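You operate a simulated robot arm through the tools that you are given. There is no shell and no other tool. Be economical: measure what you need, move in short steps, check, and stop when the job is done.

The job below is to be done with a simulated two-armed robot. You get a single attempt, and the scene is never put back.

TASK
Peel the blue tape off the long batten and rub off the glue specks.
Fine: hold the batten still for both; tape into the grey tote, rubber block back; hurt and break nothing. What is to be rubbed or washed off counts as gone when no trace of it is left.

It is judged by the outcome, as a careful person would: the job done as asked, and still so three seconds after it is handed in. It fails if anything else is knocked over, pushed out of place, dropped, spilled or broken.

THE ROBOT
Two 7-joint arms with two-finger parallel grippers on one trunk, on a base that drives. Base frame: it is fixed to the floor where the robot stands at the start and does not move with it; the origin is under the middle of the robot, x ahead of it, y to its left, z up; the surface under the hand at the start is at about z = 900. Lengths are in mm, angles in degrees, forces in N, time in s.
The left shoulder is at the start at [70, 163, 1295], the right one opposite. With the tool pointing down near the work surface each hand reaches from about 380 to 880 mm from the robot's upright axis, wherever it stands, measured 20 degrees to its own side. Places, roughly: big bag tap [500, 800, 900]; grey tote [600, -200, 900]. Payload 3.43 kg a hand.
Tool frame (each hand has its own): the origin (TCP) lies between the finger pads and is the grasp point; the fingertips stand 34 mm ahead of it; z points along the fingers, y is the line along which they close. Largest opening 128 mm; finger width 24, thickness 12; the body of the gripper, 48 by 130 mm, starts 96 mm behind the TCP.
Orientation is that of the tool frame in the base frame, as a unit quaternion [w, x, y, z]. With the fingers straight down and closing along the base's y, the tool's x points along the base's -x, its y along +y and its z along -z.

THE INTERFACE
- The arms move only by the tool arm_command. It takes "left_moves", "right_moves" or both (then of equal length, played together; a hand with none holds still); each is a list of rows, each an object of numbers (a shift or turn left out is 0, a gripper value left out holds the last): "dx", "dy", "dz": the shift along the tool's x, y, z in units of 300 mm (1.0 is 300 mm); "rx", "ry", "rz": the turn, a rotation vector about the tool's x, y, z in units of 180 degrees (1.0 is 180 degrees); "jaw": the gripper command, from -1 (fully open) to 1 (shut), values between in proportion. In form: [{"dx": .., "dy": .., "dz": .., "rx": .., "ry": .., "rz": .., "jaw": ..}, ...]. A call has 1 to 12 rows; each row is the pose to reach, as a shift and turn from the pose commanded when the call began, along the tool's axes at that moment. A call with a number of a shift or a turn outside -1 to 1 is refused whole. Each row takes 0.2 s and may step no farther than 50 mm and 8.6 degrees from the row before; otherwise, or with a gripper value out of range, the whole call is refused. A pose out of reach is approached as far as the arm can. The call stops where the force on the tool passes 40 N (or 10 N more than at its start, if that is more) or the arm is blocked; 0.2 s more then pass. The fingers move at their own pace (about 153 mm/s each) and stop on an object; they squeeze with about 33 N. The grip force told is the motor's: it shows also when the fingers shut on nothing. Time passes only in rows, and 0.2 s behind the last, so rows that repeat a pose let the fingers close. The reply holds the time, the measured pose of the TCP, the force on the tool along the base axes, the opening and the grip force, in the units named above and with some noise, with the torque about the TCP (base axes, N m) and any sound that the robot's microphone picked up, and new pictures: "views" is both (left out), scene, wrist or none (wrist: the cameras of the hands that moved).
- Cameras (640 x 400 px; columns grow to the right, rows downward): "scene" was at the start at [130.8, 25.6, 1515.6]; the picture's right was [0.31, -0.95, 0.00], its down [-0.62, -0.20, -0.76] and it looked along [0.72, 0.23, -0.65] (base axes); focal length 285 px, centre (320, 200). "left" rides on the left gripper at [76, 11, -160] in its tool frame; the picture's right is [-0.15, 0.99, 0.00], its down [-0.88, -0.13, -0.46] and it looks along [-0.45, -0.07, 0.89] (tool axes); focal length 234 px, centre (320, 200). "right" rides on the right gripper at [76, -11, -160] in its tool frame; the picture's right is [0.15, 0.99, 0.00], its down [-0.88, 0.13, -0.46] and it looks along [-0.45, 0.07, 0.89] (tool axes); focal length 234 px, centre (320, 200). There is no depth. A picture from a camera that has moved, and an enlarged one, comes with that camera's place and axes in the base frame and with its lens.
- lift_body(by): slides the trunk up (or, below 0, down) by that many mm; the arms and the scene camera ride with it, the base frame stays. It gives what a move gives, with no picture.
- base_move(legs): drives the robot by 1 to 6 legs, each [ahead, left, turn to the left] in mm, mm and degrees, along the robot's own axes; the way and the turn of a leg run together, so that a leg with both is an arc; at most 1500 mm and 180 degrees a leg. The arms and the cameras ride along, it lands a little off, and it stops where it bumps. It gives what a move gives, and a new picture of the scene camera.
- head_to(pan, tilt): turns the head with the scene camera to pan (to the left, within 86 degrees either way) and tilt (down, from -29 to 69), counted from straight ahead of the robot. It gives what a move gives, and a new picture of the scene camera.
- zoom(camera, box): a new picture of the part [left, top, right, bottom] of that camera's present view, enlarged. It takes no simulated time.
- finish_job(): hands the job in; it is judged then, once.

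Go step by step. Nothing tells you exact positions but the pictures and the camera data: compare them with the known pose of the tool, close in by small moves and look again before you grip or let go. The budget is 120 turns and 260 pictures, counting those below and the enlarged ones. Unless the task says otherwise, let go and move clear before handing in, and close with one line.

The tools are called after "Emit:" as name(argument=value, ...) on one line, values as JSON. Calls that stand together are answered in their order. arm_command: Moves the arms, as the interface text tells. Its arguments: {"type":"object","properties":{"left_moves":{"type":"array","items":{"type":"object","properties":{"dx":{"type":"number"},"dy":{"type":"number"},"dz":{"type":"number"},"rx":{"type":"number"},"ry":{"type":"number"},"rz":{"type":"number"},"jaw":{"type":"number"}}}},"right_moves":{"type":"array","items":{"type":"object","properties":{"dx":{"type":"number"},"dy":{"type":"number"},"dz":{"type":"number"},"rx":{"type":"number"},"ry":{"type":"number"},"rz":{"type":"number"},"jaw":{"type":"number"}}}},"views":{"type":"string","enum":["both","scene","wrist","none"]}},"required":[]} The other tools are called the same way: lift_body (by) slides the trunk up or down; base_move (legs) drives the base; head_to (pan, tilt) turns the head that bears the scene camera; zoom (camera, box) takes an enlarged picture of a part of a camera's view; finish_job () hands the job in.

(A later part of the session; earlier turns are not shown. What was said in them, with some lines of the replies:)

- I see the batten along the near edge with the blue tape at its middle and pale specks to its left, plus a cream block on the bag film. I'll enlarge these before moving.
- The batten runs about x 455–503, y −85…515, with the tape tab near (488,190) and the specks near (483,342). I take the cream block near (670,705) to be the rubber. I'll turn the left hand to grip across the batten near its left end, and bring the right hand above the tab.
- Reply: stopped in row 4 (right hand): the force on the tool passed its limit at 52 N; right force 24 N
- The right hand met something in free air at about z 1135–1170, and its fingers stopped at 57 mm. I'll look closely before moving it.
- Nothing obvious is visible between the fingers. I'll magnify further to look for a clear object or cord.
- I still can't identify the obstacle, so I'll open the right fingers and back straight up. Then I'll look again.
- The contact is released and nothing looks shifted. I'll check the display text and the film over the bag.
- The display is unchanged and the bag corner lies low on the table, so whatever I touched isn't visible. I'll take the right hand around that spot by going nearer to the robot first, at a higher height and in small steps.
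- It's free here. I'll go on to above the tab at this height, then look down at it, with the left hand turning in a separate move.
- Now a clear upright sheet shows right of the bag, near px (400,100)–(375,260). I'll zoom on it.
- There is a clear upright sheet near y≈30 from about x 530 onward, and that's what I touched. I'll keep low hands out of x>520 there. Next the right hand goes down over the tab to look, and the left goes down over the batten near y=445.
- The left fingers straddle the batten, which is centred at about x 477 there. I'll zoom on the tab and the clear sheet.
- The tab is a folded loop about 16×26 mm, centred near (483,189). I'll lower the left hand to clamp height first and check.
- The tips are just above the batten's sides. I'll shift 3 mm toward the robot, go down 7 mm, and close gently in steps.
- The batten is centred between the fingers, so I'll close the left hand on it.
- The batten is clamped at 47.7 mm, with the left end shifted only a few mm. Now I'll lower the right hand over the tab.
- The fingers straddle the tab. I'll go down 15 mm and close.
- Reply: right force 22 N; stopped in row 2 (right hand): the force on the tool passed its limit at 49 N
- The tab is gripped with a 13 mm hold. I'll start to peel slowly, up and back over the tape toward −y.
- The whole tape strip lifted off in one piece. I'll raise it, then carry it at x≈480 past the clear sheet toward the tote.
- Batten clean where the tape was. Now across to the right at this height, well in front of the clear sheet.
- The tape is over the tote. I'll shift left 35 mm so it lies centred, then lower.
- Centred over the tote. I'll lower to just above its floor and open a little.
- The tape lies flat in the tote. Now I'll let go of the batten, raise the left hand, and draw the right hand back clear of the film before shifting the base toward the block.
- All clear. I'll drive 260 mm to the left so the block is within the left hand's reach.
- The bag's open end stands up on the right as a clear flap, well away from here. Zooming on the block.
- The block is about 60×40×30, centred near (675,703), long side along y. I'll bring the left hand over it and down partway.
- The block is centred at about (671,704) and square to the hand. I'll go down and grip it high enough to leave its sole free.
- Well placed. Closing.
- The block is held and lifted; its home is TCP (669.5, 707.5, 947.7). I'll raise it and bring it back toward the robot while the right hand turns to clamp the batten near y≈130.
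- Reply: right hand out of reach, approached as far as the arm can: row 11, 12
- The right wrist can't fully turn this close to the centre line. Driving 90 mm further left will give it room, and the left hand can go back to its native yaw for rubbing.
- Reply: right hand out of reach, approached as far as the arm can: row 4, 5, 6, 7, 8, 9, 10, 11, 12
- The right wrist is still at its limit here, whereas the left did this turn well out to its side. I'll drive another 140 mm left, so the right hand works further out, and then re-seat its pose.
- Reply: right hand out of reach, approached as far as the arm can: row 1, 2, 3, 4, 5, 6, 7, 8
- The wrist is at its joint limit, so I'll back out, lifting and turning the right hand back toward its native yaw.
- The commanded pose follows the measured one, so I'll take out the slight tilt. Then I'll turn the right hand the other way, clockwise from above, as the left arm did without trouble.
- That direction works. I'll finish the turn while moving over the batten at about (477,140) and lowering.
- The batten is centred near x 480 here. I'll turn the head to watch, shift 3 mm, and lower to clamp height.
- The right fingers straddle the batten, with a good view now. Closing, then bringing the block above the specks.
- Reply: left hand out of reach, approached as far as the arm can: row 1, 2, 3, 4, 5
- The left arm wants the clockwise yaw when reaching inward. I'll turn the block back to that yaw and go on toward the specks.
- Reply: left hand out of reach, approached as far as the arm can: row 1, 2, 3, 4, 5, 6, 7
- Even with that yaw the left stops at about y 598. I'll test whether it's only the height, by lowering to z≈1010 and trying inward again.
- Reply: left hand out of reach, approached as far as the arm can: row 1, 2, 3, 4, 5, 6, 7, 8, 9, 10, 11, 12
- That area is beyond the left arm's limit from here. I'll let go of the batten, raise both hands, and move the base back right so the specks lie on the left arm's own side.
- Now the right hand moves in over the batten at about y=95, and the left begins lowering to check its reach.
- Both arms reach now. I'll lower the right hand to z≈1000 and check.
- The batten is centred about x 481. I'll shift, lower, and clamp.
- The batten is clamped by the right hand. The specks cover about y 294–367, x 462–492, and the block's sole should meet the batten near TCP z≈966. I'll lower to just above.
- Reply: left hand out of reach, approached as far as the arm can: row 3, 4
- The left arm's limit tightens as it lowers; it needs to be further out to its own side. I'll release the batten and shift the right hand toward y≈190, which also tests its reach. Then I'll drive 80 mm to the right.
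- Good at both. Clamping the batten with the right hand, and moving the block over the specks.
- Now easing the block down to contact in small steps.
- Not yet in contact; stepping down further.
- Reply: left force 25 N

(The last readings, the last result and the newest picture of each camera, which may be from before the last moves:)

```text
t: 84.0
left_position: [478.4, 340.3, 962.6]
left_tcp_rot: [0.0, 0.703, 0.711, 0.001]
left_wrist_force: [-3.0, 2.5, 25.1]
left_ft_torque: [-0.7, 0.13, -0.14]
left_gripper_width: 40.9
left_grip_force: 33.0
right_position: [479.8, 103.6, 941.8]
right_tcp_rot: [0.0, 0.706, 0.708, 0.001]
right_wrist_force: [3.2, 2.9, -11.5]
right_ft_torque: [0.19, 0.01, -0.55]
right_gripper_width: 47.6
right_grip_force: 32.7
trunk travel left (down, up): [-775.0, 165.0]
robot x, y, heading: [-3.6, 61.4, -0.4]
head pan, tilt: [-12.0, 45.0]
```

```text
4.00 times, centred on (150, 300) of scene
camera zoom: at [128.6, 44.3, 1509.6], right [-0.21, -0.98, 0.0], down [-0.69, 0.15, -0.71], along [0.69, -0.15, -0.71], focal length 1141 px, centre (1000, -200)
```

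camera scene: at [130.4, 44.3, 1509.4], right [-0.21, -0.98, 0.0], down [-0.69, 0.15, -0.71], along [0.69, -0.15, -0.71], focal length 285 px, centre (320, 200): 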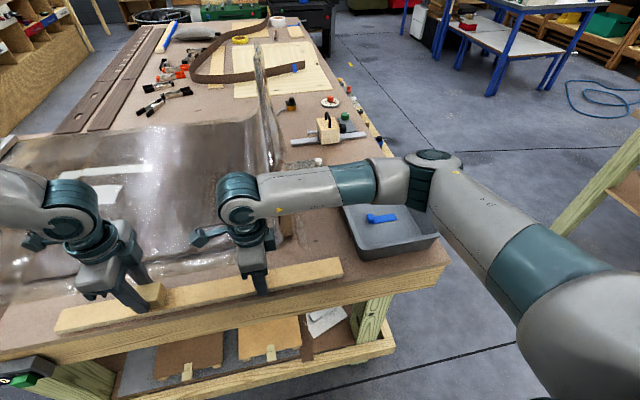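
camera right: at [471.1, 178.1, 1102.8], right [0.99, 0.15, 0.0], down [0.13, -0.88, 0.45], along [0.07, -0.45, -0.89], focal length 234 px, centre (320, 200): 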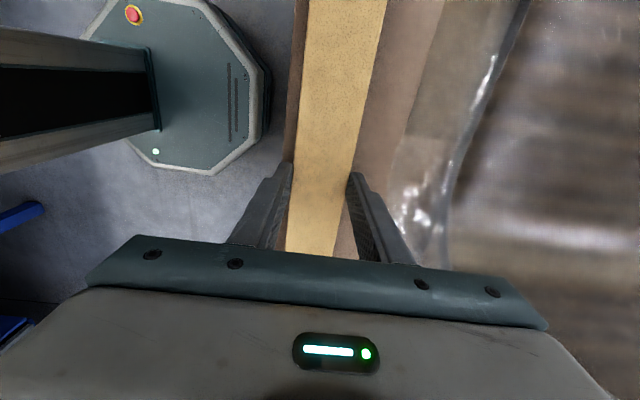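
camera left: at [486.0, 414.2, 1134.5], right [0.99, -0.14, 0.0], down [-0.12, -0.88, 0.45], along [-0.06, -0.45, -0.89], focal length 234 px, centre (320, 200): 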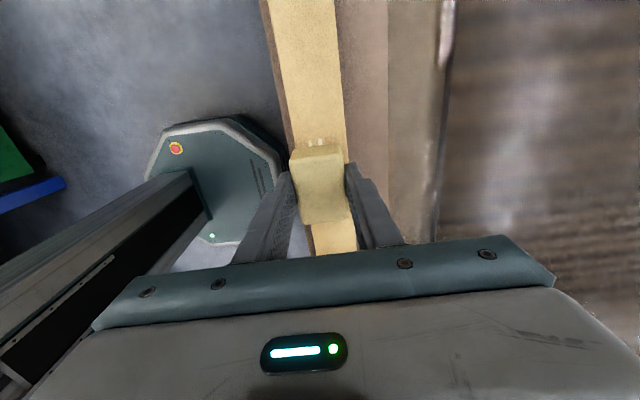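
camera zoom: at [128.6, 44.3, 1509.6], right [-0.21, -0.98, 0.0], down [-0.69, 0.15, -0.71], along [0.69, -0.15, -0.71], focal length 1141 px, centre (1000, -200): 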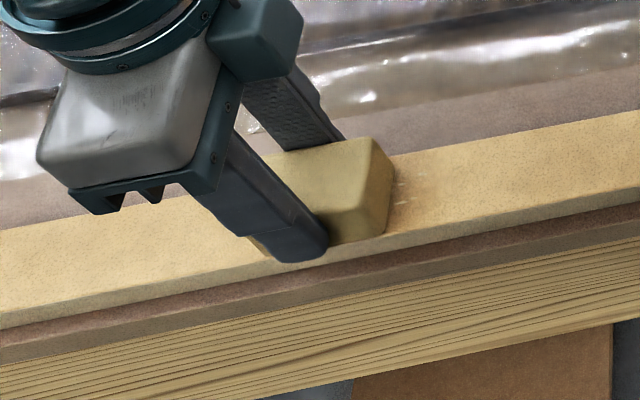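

Contact at about z 963 (25 N). I'll ease the pressure slightly and rub back and forth along the batten.

Emit:
arm_command(left_moves=[{"dz": -0.002}, {"dx": -0.04, "dz": -0.002}, {"dx": -0.08, "dz": -0.002}, {"dx": -0.12, "dz": -0.002}, {"dx": -0.08, "dz": -0.002}, {"dx": -0.04, "dz": -0.002}, {"dx": 0.0, "dz": -0.002}, {"dx": 0.04, "dz": -0.002}, {"dx": 0.08, "dz": -0.002}, {"dx": 0.11, "dz": -0.002}, {"dx": 0.06, "dz": -0.002}, {"dx": 0.0, "dz": -0.002}], views="wrist")

Emit:
zoom(camera="scene", box=[40, 210, 360, 350])

```text
t: 86.6
left_position: [474.6, 339.0, 962.4]
left_tcp_rot: [-0.002, 0.703, 0.711, 0.001]
left_wrist_force: [1.0, 11.9, 14.3]
left_ft_torque: [0.06, -0.05, 0.07]
left_gripper_width: 41.1
left_grip_force: 33.4
right_position: [480.2, 101.7, 942.6]
right_tcp_rot: [0.001, 0.706, 0.708, 0.001]
right_wrist_force: [-1.0, -11.7, 0.4]
right_ft_torque: [0.29, 0.16, 0.16]
right_gripper_width: 47.6
right_grip_force: 32.9
trunk travel left (down, up): [-775.0, 165.0]
robot x, y, heading: [-0.8, 64.8, -0.4]
head pan, tilt: [-12.0, 45.0]
camera left: at [484.2, 414.7, 1122.6], right [0.99, -0.14, 0.0], down [-0.12, -0.88, 0.45], along [-0.06, -0.45, -0.89], focal length 234 px, centre (320, 200)
```

left: 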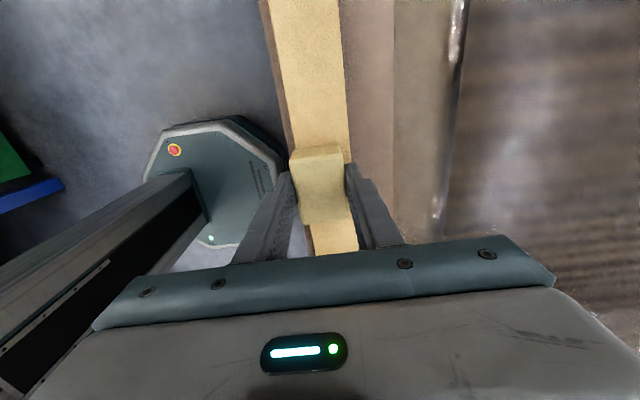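

```text
2.00 times, centred on (200, 280) of scene
camera zoom: at [128.2, 43.7, 1509.6], right [-0.21, -0.98, 0.0], down [-0.69, 0.15, -0.71], along [0.69, -0.15, -0.71], focal length 571 px, centre (560, 40)
```

zoom: 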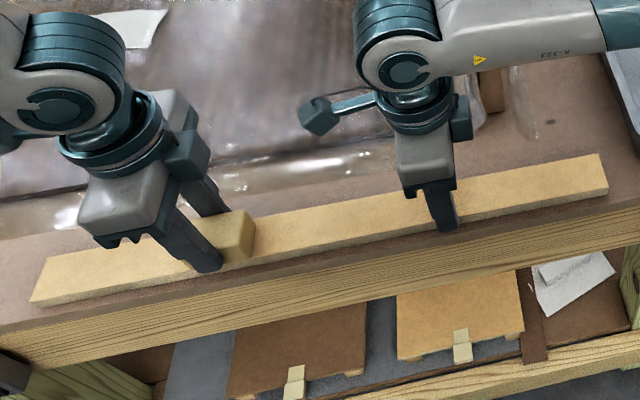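

The rubbing works and the batten holds still. I'll do more strokes, offset a few mm to each side, then lift to inspect.

Emit:
arm_command(left_moves=[{"dy": 0.02}, {"dx": -0.05, "dy": 0.025}, {"dx": -0.1, "dy": 0.025}, {"dx": -0.14, "dy": 0.025}, {"dx": -0.08, "dy": 0.025}, {"dx": -0.02, "dy": 0.025}, {"dx": 0.04, "dy": 0.025}, {"dx": 0.1, "dy": 0.025}, {"dx": 0.13, "dy": 0.025}, {"dx": 0.08, "dy": 0.01}, {"dx": 0.03, "dy": 0.0}, {"dx": 0.0, "dy": -0.005}], views="none")

Emit:
arm_command(left_moves=[{"dy": -0.01}, {"dx": -0.05, "dy": -0.015}, {"dx": -0.1, "dy": -0.015}, {"dx": -0.14, "dy": -0.015}, {"dx": -0.08, "dy": -0.015}, {"dx": -0.02, "dy": -0.015}, {"dx": 0.04, "dy": -0.015}, {"dx": 0.1, "dy": -0.015}, {"dx": 0.13, "dy": -0.015}, {"dx": 0.13, "dz": -0.05}, {"dx": 0.2, "dz": -0.2}, {"dx": 0.3, "dz": -0.3}], views="both")

Emit:
zoom(camera="scene", box=[40, 240, 240, 340])

Emit:
zoom(camera="left", box=[250, 0, 390, 160])

```text
t: 89.2
left_position: [473.0, 338.6, 962.4]
left_tcp_rot: [-0.002, 0.703, 0.711, 0.001]
left_wrist_force: [0.0, 1.9, 1.1]
left_ft_torque: [0.02, -0.05, 0.06]
left_gripper_width: 41.2
left_grip_force: 33.5
right_position: [481.1, 102.2, 942.6]
right_tcp_rot: [-0.001, 0.706, 0.708, 0.001]
right_wrist_force: [-1.4, -0.8, 4.0]
right_ft_torque: [-0.65, 0.14, 0.03]
right_gripper_width: 47.6
right_grip_force: 33.2
trunk travel left (down, up): [-775.0, 165.0]
robot x, y, heading: [-1.4, 62.6, -0.4]
head pan, tilt: [-12.0, 45.0]
```

```text
t: 91.8
left_position: [473.9, 430.5, 1051.7]
left_tcp_rot: [-0.001, 0.704, 0.71, 0.0]
left_wrist_force: [-0.5, 0.4, -0.9]
left_ft_torque: [0.01, 0.0, 0.03]
left_gripper_width: 41.2
left_grip_force: 33.1
right_position: [480.2, 104.7, 942.0]
right_tcp_rot: [0.0, 0.706, 0.708, 0.001]
right_wrist_force: [-0.4, 0.8, 5.5]
right_ft_torque: [-0.54, 0.21, -0.11]
right_gripper_width: 47.6
right_grip_force: 33.3
trunk travel left (down, up): [-775.0, 165.0]
robot x, y, heading: [2.0, 60.2, -0.4]
head pan, tilt: [-12.0, 45.0]
camera scene: at [128.3, 45.4, 1509.4], right [-0.21, -0.98, 0.0], down [-0.69, 0.15, -0.71], along [0.69, -0.15, -0.71], focal length 285 px, centre (320, 200)
camera left: at [484.1, 505.8, 1210.6], right [0.99, -0.14, 0.0], down [-0.12, -0.88, 0.45], along [-0.07, -0.45, -0.89], focal length 234 px, centre (320, 200)
```

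scene: 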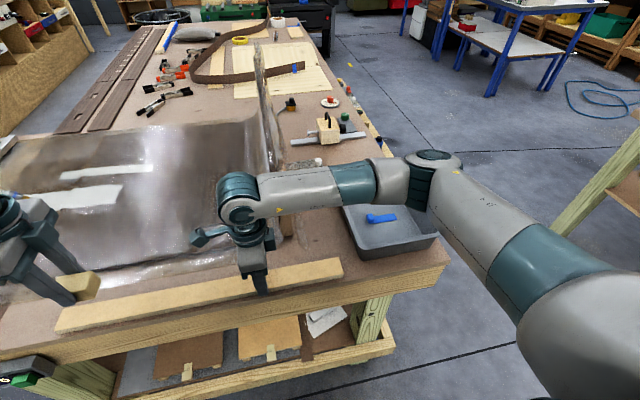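
left: 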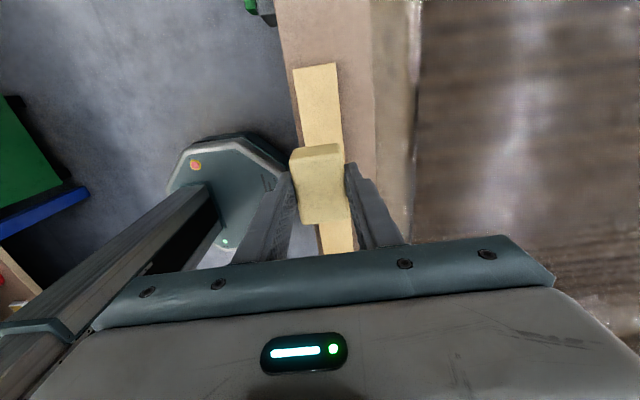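

```text
3.20 times, centred on (140, 290) of scene
camera zoom: at [128.3, 45.4, 1509.4], right [-0.21, -0.98, 0.0], down [-0.69, 0.15, -0.71], along [0.69, -0.15, -0.71], focal length 913 px, centre (896, -88)
```

zoom: 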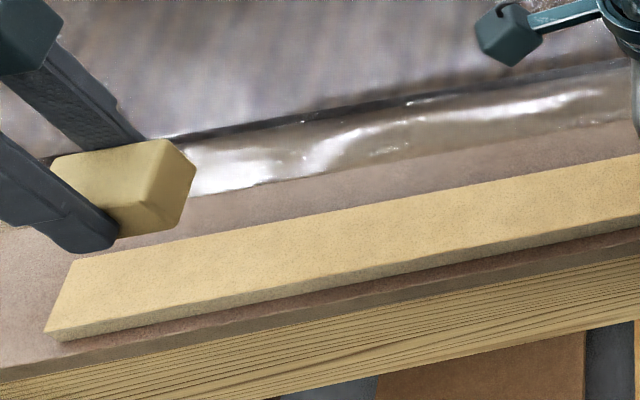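

```text
2.50 times, centred on (320, 80) of left
camera zoom: at [484.1, 505.8, 1210.6], right [0.99, -0.14, 0.0], down [-0.12, -0.88, 0.45], along [-0.07, -0.45, -0.89], focal length 585 px, centre (320, 500)
```

zoom: 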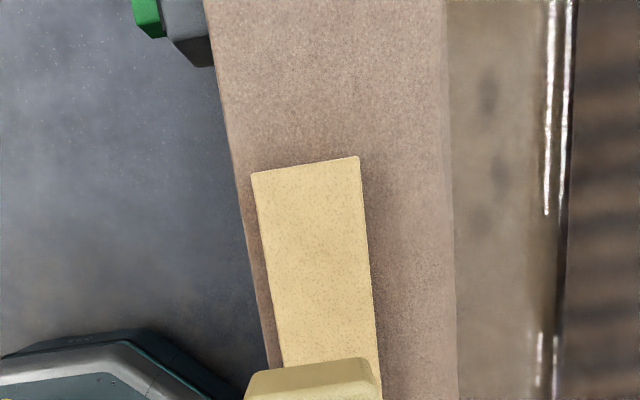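

The specks look gone. One closer look for any faint trace.

Emit:
zoom(camera="scene", box=[110, 270, 190, 320])

Emit:
zoom(camera="scene", box=[160, 260, 240, 310])

```text
8.00 times, centred on (150, 295) of scene
camera zoom: at [128.3, 45.4, 1509.4], right [-0.21, -0.98, 0.0], down [-0.69, 0.15, -0.71], along [0.69, -0.15, -0.71], focal length 2283 px, centre (1680, -560)
```

zoom: 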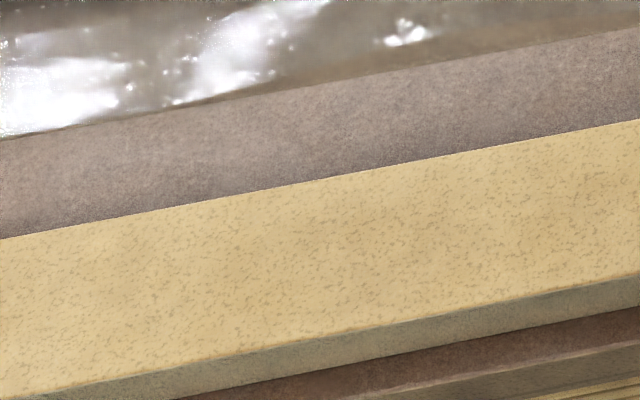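

```text
8.00 times, centred on (200, 285) of scene
camera zoom: at [128.3, 45.4, 1509.4], right [-0.21, -0.98, 0.0], down [-0.69, 0.15, -0.71], along [0.69, -0.15, -0.71], focal length 2283 px, centre (1280, -480)
```

zoom: 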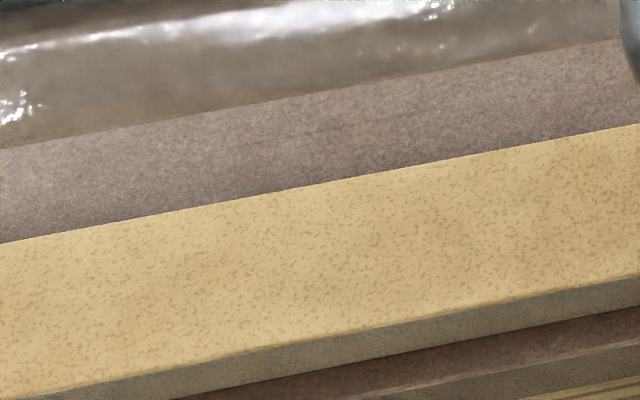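

No trace left. I'll release the batten, retract the right hand, raise the block, and drive left to return the block to its place.

Emit:
arm_command(right_moves=[{"jaw": 0.1}, {"jaw": -0.1}, {"jaw": -0.1}, {"dz": -0.08}, {"dz": -0.2}, {"dz": -0.35}, {"dz": -0.5}, {"dz": -0.65}, {"dz": -0.8}, {"dz": -0.9, "dy": -0.05}, {"dz": -0.95, "dy": -0.13}, {"dz": -1.0, "dy": -0.2}], left_moves=[{}, {}, {"dz": -0.05}, {"dz": -0.1}, {"dz": -0.15}, {"dz": -0.2}, {"dz": -0.25}, {"dz": -0.3}, {"dz": -0.35}, {"dz": -0.35}, {"dz": -0.35}, {"dz": -0.35}], views="none")

Emit:
base_move(legs=[[0, 192, 0]])

Emit:
head_to(pan=18, tilt=41)

```text
t: 94.4
left_position: [473.5, 429.3, 1156.4]
left_tcp_rot: [-0.002, 0.703, 0.711, 0.0]
left_wrist_force: [0.1, 0.2, -0.7]
left_ft_torque: [0.02, -0.02, 0.0]
left_gripper_width: 41.0
left_grip_force: 32.6
right_position: [419.6, 103.0, 1242.1]
right_tcp_rot: [0.001, 0.706, 0.708, 0.001]
right_wrist_force: [0.3, -0.8, -0.3]
right_ft_torque: [0.01, -0.02, -0.02]
right_gripper_width: 70.3
right_grip_force: 0.3
trunk travel left (down, up): [-775.0, 165.0]
robot x, y, heading: [2.3, 63.3, -0.1]
head pan, tilt: [-12.0, 45.0]
```

```text
t: 96.0
left_position: [475.0, 622.4, 1157.5]
left_tcp_rot: [-0.002, 0.703, 0.711, 0.001]
left_wrist_force: [0.8, -0.1, -0.3]
left_ft_torque: [0.03, 0.02, -0.01]
left_gripper_width: 41.0
left_grip_force: 32.7
right_position: [421.4, 294.0, 1240.6]
right_tcp_rot: [0.0, 0.705, 0.709, 0.002]
right_wrist_force: [-0.4, -0.7, -0.2]
right_ft_torque: [0.02, 0.02, 0.01]
right_gripper_width: 70.5
right_grip_force: 0.0
trunk travel left (down, up): [-775.0, 165.0]
robot x, y, heading: [3.2, 256.2, -0.3]
head pan, tilt: [-12.0, 45.0]
camera scene: at [130.4, 236.2, 1509.4], right [-0.21, -0.98, 0.0], down [-0.69, 0.15, -0.71], along [0.69, -0.15, -0.71], focal length 285 px, centre (320, 200)
```

scene: 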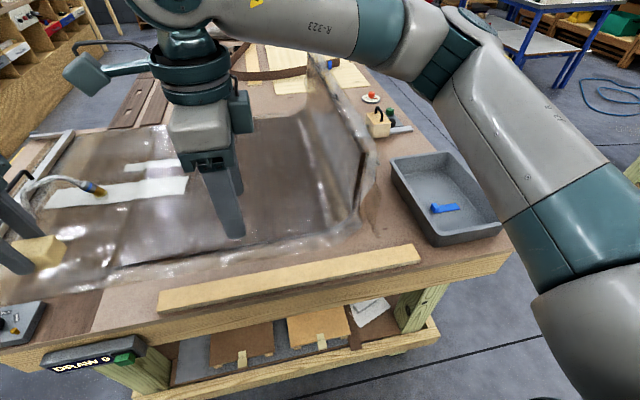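

```text
t: 96.9
left_position: [476.6, 623.3, 1157.4]
left_tcp_rot: [-0.001, 0.704, 0.71, 0.001]
left_wrist_force: [-0.6, -0.4, -1.2]
left_ft_torque: [-0.01, 0.01, -0.02]
left_gripper_width: 40.8
left_grip_force: 33.1
right_position: [422.1, 297.0, 1241.8]
right_tcp_rot: [-0.001, 0.705, 0.709, 0.001]
right_wrist_force: [0.5, -1.7, -0.4]
right_ft_torque: [0.0, -0.01, -0.03]
right_gripper_width: 70.3
right_grip_force: 0.0
trunk travel left (down, up): [-775.0, 165.0]
robot x, y, heading: [1.2, 259.3, -0.2]
head pan, tilt: [18.0, 41.0]
camera scene: at [131.3, 281.6, 1515.1], right [0.3, -0.95, 0.0], down [-0.63, -0.2, -0.75], along [0.72, 0.23, -0.66], focal length 285 px, centre (320, 200)
```

scene: 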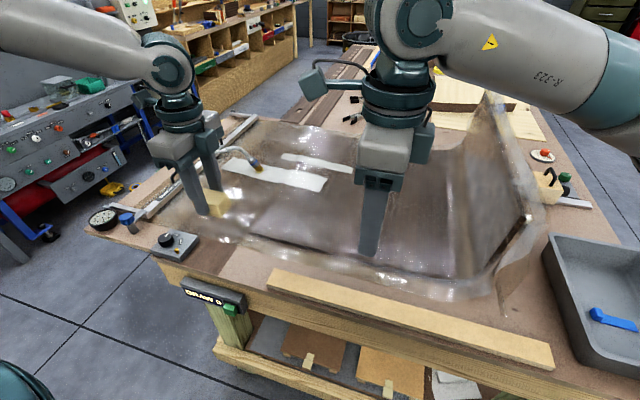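

Everything stands as before. I'll carry the block back over its spot, TCP (669.5, 707.5), and lower partway.

Emit:
arm_command(left_moves=[{"dx": 0.06, "dy": 0.12}, {"dx": 0.12, "dy": 0.24}, {"dx": 0.18, "dy": 0.36}, {"dx": 0.24, "dy": 0.48}, {"dx": 0.27, "dy": 0.58}, {"dx": 0.282, "dy": 0.643}, {"dx": 0.282, "dy": 0.643, "dz": 0.13}, {"dx": 0.282, "dy": 0.643, "dz": 0.26}, {"dx": 0.282, "dy": 0.643, "dz": 0.39}, {"dx": 0.282, "dy": 0.643, "dz": 0.5}, {"dx": 0.282, "dy": 0.643, "dz": 0.58}, {"dx": 0.282, "dy": 0.643, "dz": 0.63}], views="both")

Emit:
zoom(camera="scene", box=[190, 170, 290, 240])

```text
t: 99.5
left_position: [667.5, 710.9, 967.5]
left_tcp_rot: [-0.001, 0.704, 0.711, 0.0]
left_wrist_force: [-0.3, -0.6, -1.7]
left_ft_torque: [0.02, -0.02, 0.01]
left_gripper_width: 41.1
left_grip_force: 32.8
right_position: [422.2, 296.1, 1241.9]
right_tcp_rot: [-0.001, 0.705, 0.709, 0.002]
right_wrist_force: [0.3, 0.0, 0.8]
right_ft_torque: [-0.01, 0.01, -0.01]
right_gripper_width: 70.4
right_grip_force: 0.0
trunk travel left (down, up): [-775.0, 165.0]
robot x, y, heading: [-1.5, 256.6, -0.3]
head pan, tilt: [18.0, 41.0]
camera scene: at [131.8, 281.5, 1515.1], right [0.31, -0.95, 0.0], down [-0.63, -0.2, -0.75], along [0.72, 0.23, -0.66], focal length 285 px, centre (320, 200)
camera left: at [677.8, 786.2, 1127.2], right [0.99, -0.14, 0.0], down [-0.12, -0.88, 0.45], along [-0.06, -0.45, -0.89], focal length 234 px, centre (320, 200)
```

scene: 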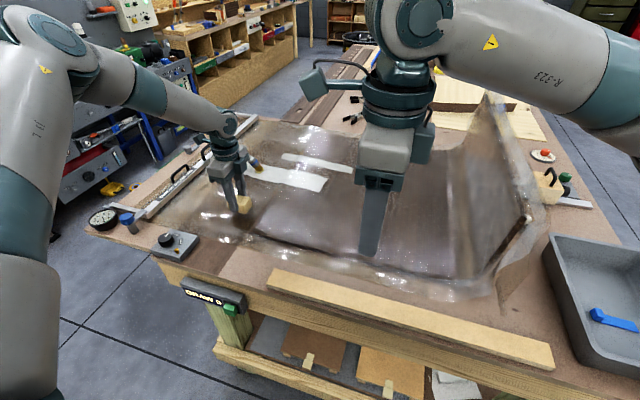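
left: 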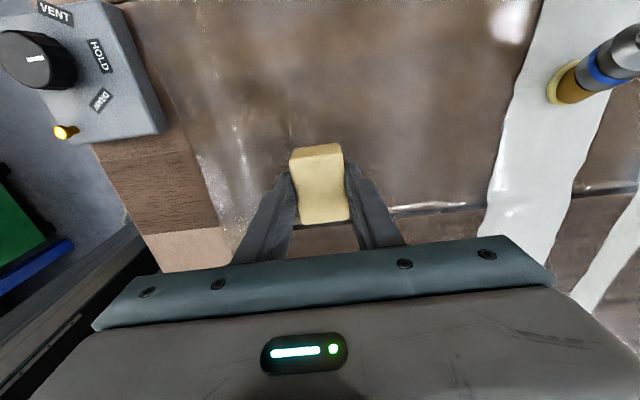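

```text
5.71 times, centred on (240, 205) of scene
camera zoom: at [131.8, 281.5, 1515.1], right [0.31, -0.95, 0.0], down [-0.63, -0.2, -0.75], along [0.72, 0.23, -0.66], focal length 1630 px, centre (777, 171)
```

zoom: 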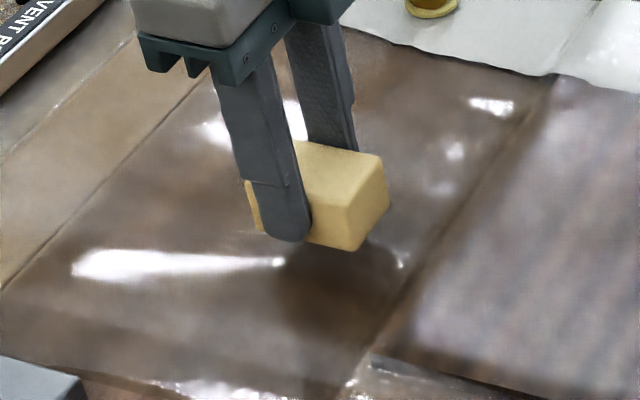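

Over the spot. Lowering to the original height with slight corrections.

Emit:
arm_command(left_moves=[{"dx": -0.008, "dy": 0.006, "dz": 0.03}, {"dx": -0.008, "dy": 0.006, "dz": 0.05}, {"dx": -0.008, "dy": 0.006, "dz": 0.06}, {"dx": -0.008, "dy": 0.006, "dz": 0.062}], views="none")

Emit:
zoom(camera="scene", box=[190, 170, 290, 240])

```text
t: 100.5
left_position: [670.5, 708.8, 949.3]
left_tcp_rot: [-0.002, 0.703, 0.712, 0.001]
left_wrist_force: [0.0, 0.2, -1.3]
left_ft_torque: [0.02, 0.03, -0.01]
left_gripper_width: 41.3
left_grip_force: 33.0
right_position: [422.7, 296.5, 1242.2]
right_tcp_rot: [-0.001, 0.705, 0.709, 0.001]
right_wrist_force: [-0.1, -0.4, 0.2]
right_ft_torque: [0.02, -0.03, 0.0]
right_gripper_width: 70.2
right_grip_force: 0.0
trunk travel left (down, up): [-775.0, 165.0]
robot x, y, heading: [-0.1, 254.7, -0.4]
head pan, tilt: [18.0, 41.0]
```

```text
5.71 times, centred on (240, 205) of scene
camera zoom: at [131.6, 281.5, 1515.1], right [0.31, -0.95, 0.0], down [-0.63, -0.2, -0.75], along [0.72, 0.23, -0.66], focal length 1630 px, centre (777, 171)
```

zoom: 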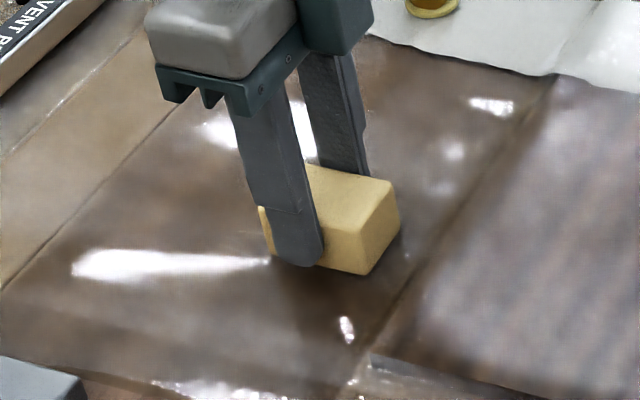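

Almost down; easing to contact.

Emit:
arm_command(left_moves=[{"dz": 0.003}, {"dz": 0.005}], views="none")

Emit:
arm_command(left_moves=[{"dz": 0.003}, {"dz": 0.004}], views="none")

```text
t: 101.1
left_position: [668.1, 707.7, 948.2]
left_tcp_rot: [-0.002, 0.703, 0.711, 0.001]
left_wrist_force: [0.3, -0.2, -0.1]
left_ft_torque: [-0.01, 0.01, -0.02]
left_gripper_width: 40.9
left_grip_force: 33.3
right_position: [422.0, 297.3, 1241.8]
right_tcp_rot: [0.001, 0.705, 0.709, 0.002]
right_wrist_force: [0.3, 0.4, 0.5]
right_ft_torque: [0.0, 0.0, -0.02]
right_gripper_width: 70.5
right_grip_force: 0.0
trunk travel left (down, up): [-775.0, 165.0]
robot x, y, heading: [2.2, 259.0, -0.3]
head pan, tilt: [18.0, 41.0]
```

```text
t: 101.7
left_position: [667.1, 709.5, 947.3]
left_tcp_rot: [-0.001, 0.703, 0.712, 0.001]
left_wrist_force: [0.5, 1.3, 0.2]
left_ft_torque: [0.03, 0.02, -0.02]
left_gripper_width: 41.1
left_grip_force: 32.8
right_position: [422.3, 297.3, 1241.9]
right_tcp_rot: [0.0, 0.705, 0.709, 0.002]
right_wrist_force: [0.1, 0.6, 0.5]
right_ft_torque: [-0.02, -0.02, 0.0]
right_gripper_width: 70.1
right_grip_force: 0.1
trunk travel left (down, up): [-775.0, 165.0]
robot x, y, heading: [2.7, 259.1, -0.3]
head pan, tilt: [18.0, 41.0]
```

Emit:
arm_command(left_moves=[{"dy": 0.004, "dz": 0.003}, {"dy": 0.004, "dz": 0.005}], views="none")

Emit:
zoom(camera="scene", box=[200, 180, 280, 240])

```text
t: 102.3
left_position: [667.7, 709.4, 948.1]
left_tcp_rot: [-0.001, 0.703, 0.711, 0.001]
left_wrist_force: [2.7, 0.9, 3.9]
left_ft_torque: [0.13, -0.03, -0.06]
left_gripper_width: 40.9
left_grip_force: 33.6
right_position: [421.7, 296.8, 1242.9]
right_tcp_rot: [0.0, 0.705, 0.709, 0.001]
right_wrist_force: [-0.5, -1.0, 0.5]
right_ft_torque: [-0.01, 0.01, -0.02]
right_gripper_width: 70.0
right_grip_force: 0.0
trunk travel left (down, up): [-775.0, 165.0]
robot x, y, heading: [-1.1, 254.5, -0.4]
head pan, tilt: [18.0, 41.0]
```

```text
6.67 times, centred on (240, 210) of scene
camera zoom: at [131.2, 281.6, 1515.2], right [0.31, -0.95, 0.0], down [-0.62, -0.2, -0.75], along [0.72, 0.23, -0.66], focal length 1902 px, centre (853, 133)
```

zoom: 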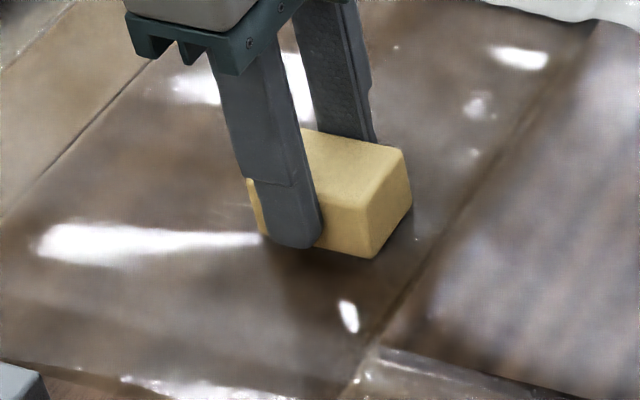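

The block now rests on its spot with light contact (about 4 N). I'll open, lift straight up and back away.

Emit:
arm_command(left_moves=[{"jaw": 0.2}, {"jaw": 0.0}, {"jaw": -0.1}, {"dz": -0.06}, {"dz": -0.15}, {"dz": -0.3}, {"dz": -0.45}, {"dz": -0.6}, {"dz": -0.7}, {"dz": -0.7, "dy": -0.12}, {"dz": -0.7, "dy": -0.26}, {"dz": -0.7, "dy": -0.4}], views="both")

Emit:
zoom(camera="scene", box=[190, 170, 290, 240])

Emit:
zoom(camera="scene", box=[240, 240, 640, 390])

```text
t: 104.9
left_position: [548.9, 708.8, 1156.6]
left_tcp_rot: [-0.001, 0.704, 0.711, 0.001]
left_wrist_force: [0.7, -0.5, -0.7]
left_ft_torque: [0.0, -0.05, 0.03]
left_gripper_width: 70.4
left_grip_force: 0.1
right_position: [421.5, 295.7, 1242.6]
right_tcp_rot: [0.0, 0.706, 0.708, 0.001]
right_wrist_force: [-0.9, 0.5, -0.6]
right_ft_torque: [-0.01, -0.03, 0.02]
right_gripper_width: 70.3
right_grip_force: 0.1
trunk travel left (down, up): [-775.0, 165.0]
robot x, y, heading: [1.1, 255.4, -0.2]
head pan, tilt: [18.0, 41.0]
camera scene: at [129.3, 282.1, 1515.3], right [0.3, -0.95, 0.0], down [-0.62, -0.2, -0.76], along [0.72, 0.23, -0.66], focal length 285 px, centre (320, 200)
camera left: at [558.2, 782.9, 1316.4], right [0.99, -0.14, 0.0], down [-0.12, -0.88, 0.45], along [-0.06, -0.45, -0.89], focal length 234 px, centre (320, 200)
```

scene: 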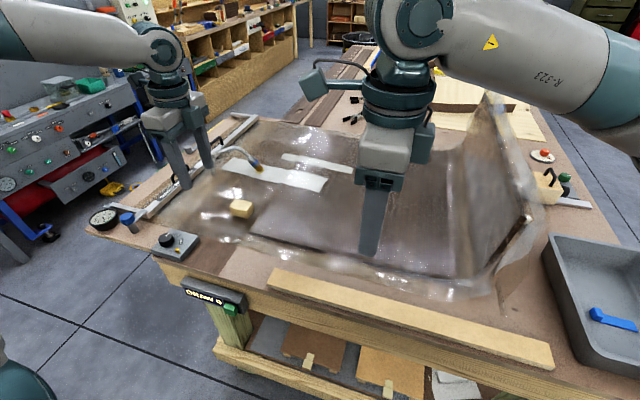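
left: 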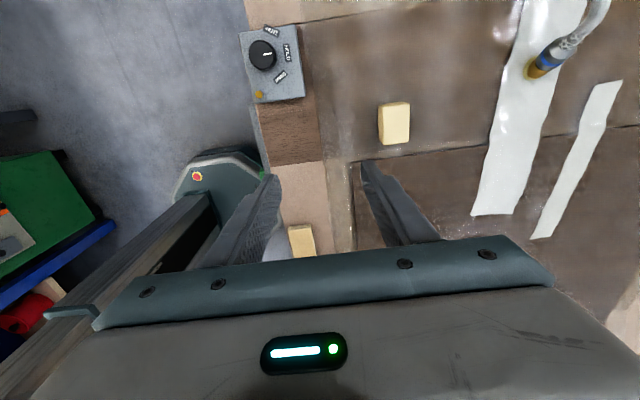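

```text
5.71 times, centred on (240, 205) of scene
camera zoom: at [129.3, 282.1, 1515.3], right [0.3, -0.95, 0.0], down [-0.62, -0.2, -0.76], along [0.72, 0.23, -0.66], focal length 1630 px, centre (777, 171)
```

zoom: 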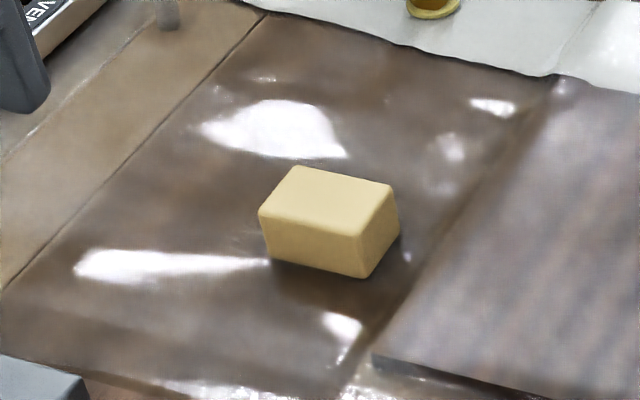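

```text
1.60 times, centred on (440, 315) of scene
camera zoom: at [129.3, 282.1, 1515.3], right [0.3, -0.95, 0.0], down [-0.62, -0.2, -0.76], along [0.72, 0.23, -0.66], focal length 456 px, centre (128, 16)
```

zoom: 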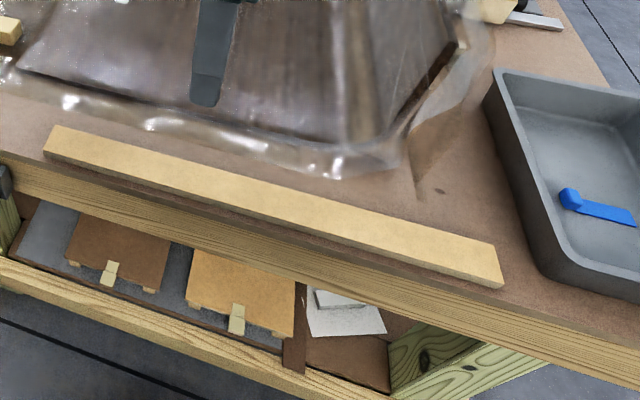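

The block is back in place, the tape lies in the tote, the batten is clean and sits where it was, and both hands are clear. I'll hand in.

Emit:
finish_job()

```text
The job is handed in.
```

The job is handed in: the tape is peeled off and in the grey tote, the glue specks are rubbed off with no visible trace, and the rubber block is back in its place. One hand clamped the batten during both the peeling and the rubbing. Early on the right hand bumped the clear upright flap of the bag and stopped at 52 N; I backed it off and saw no damage or shift.
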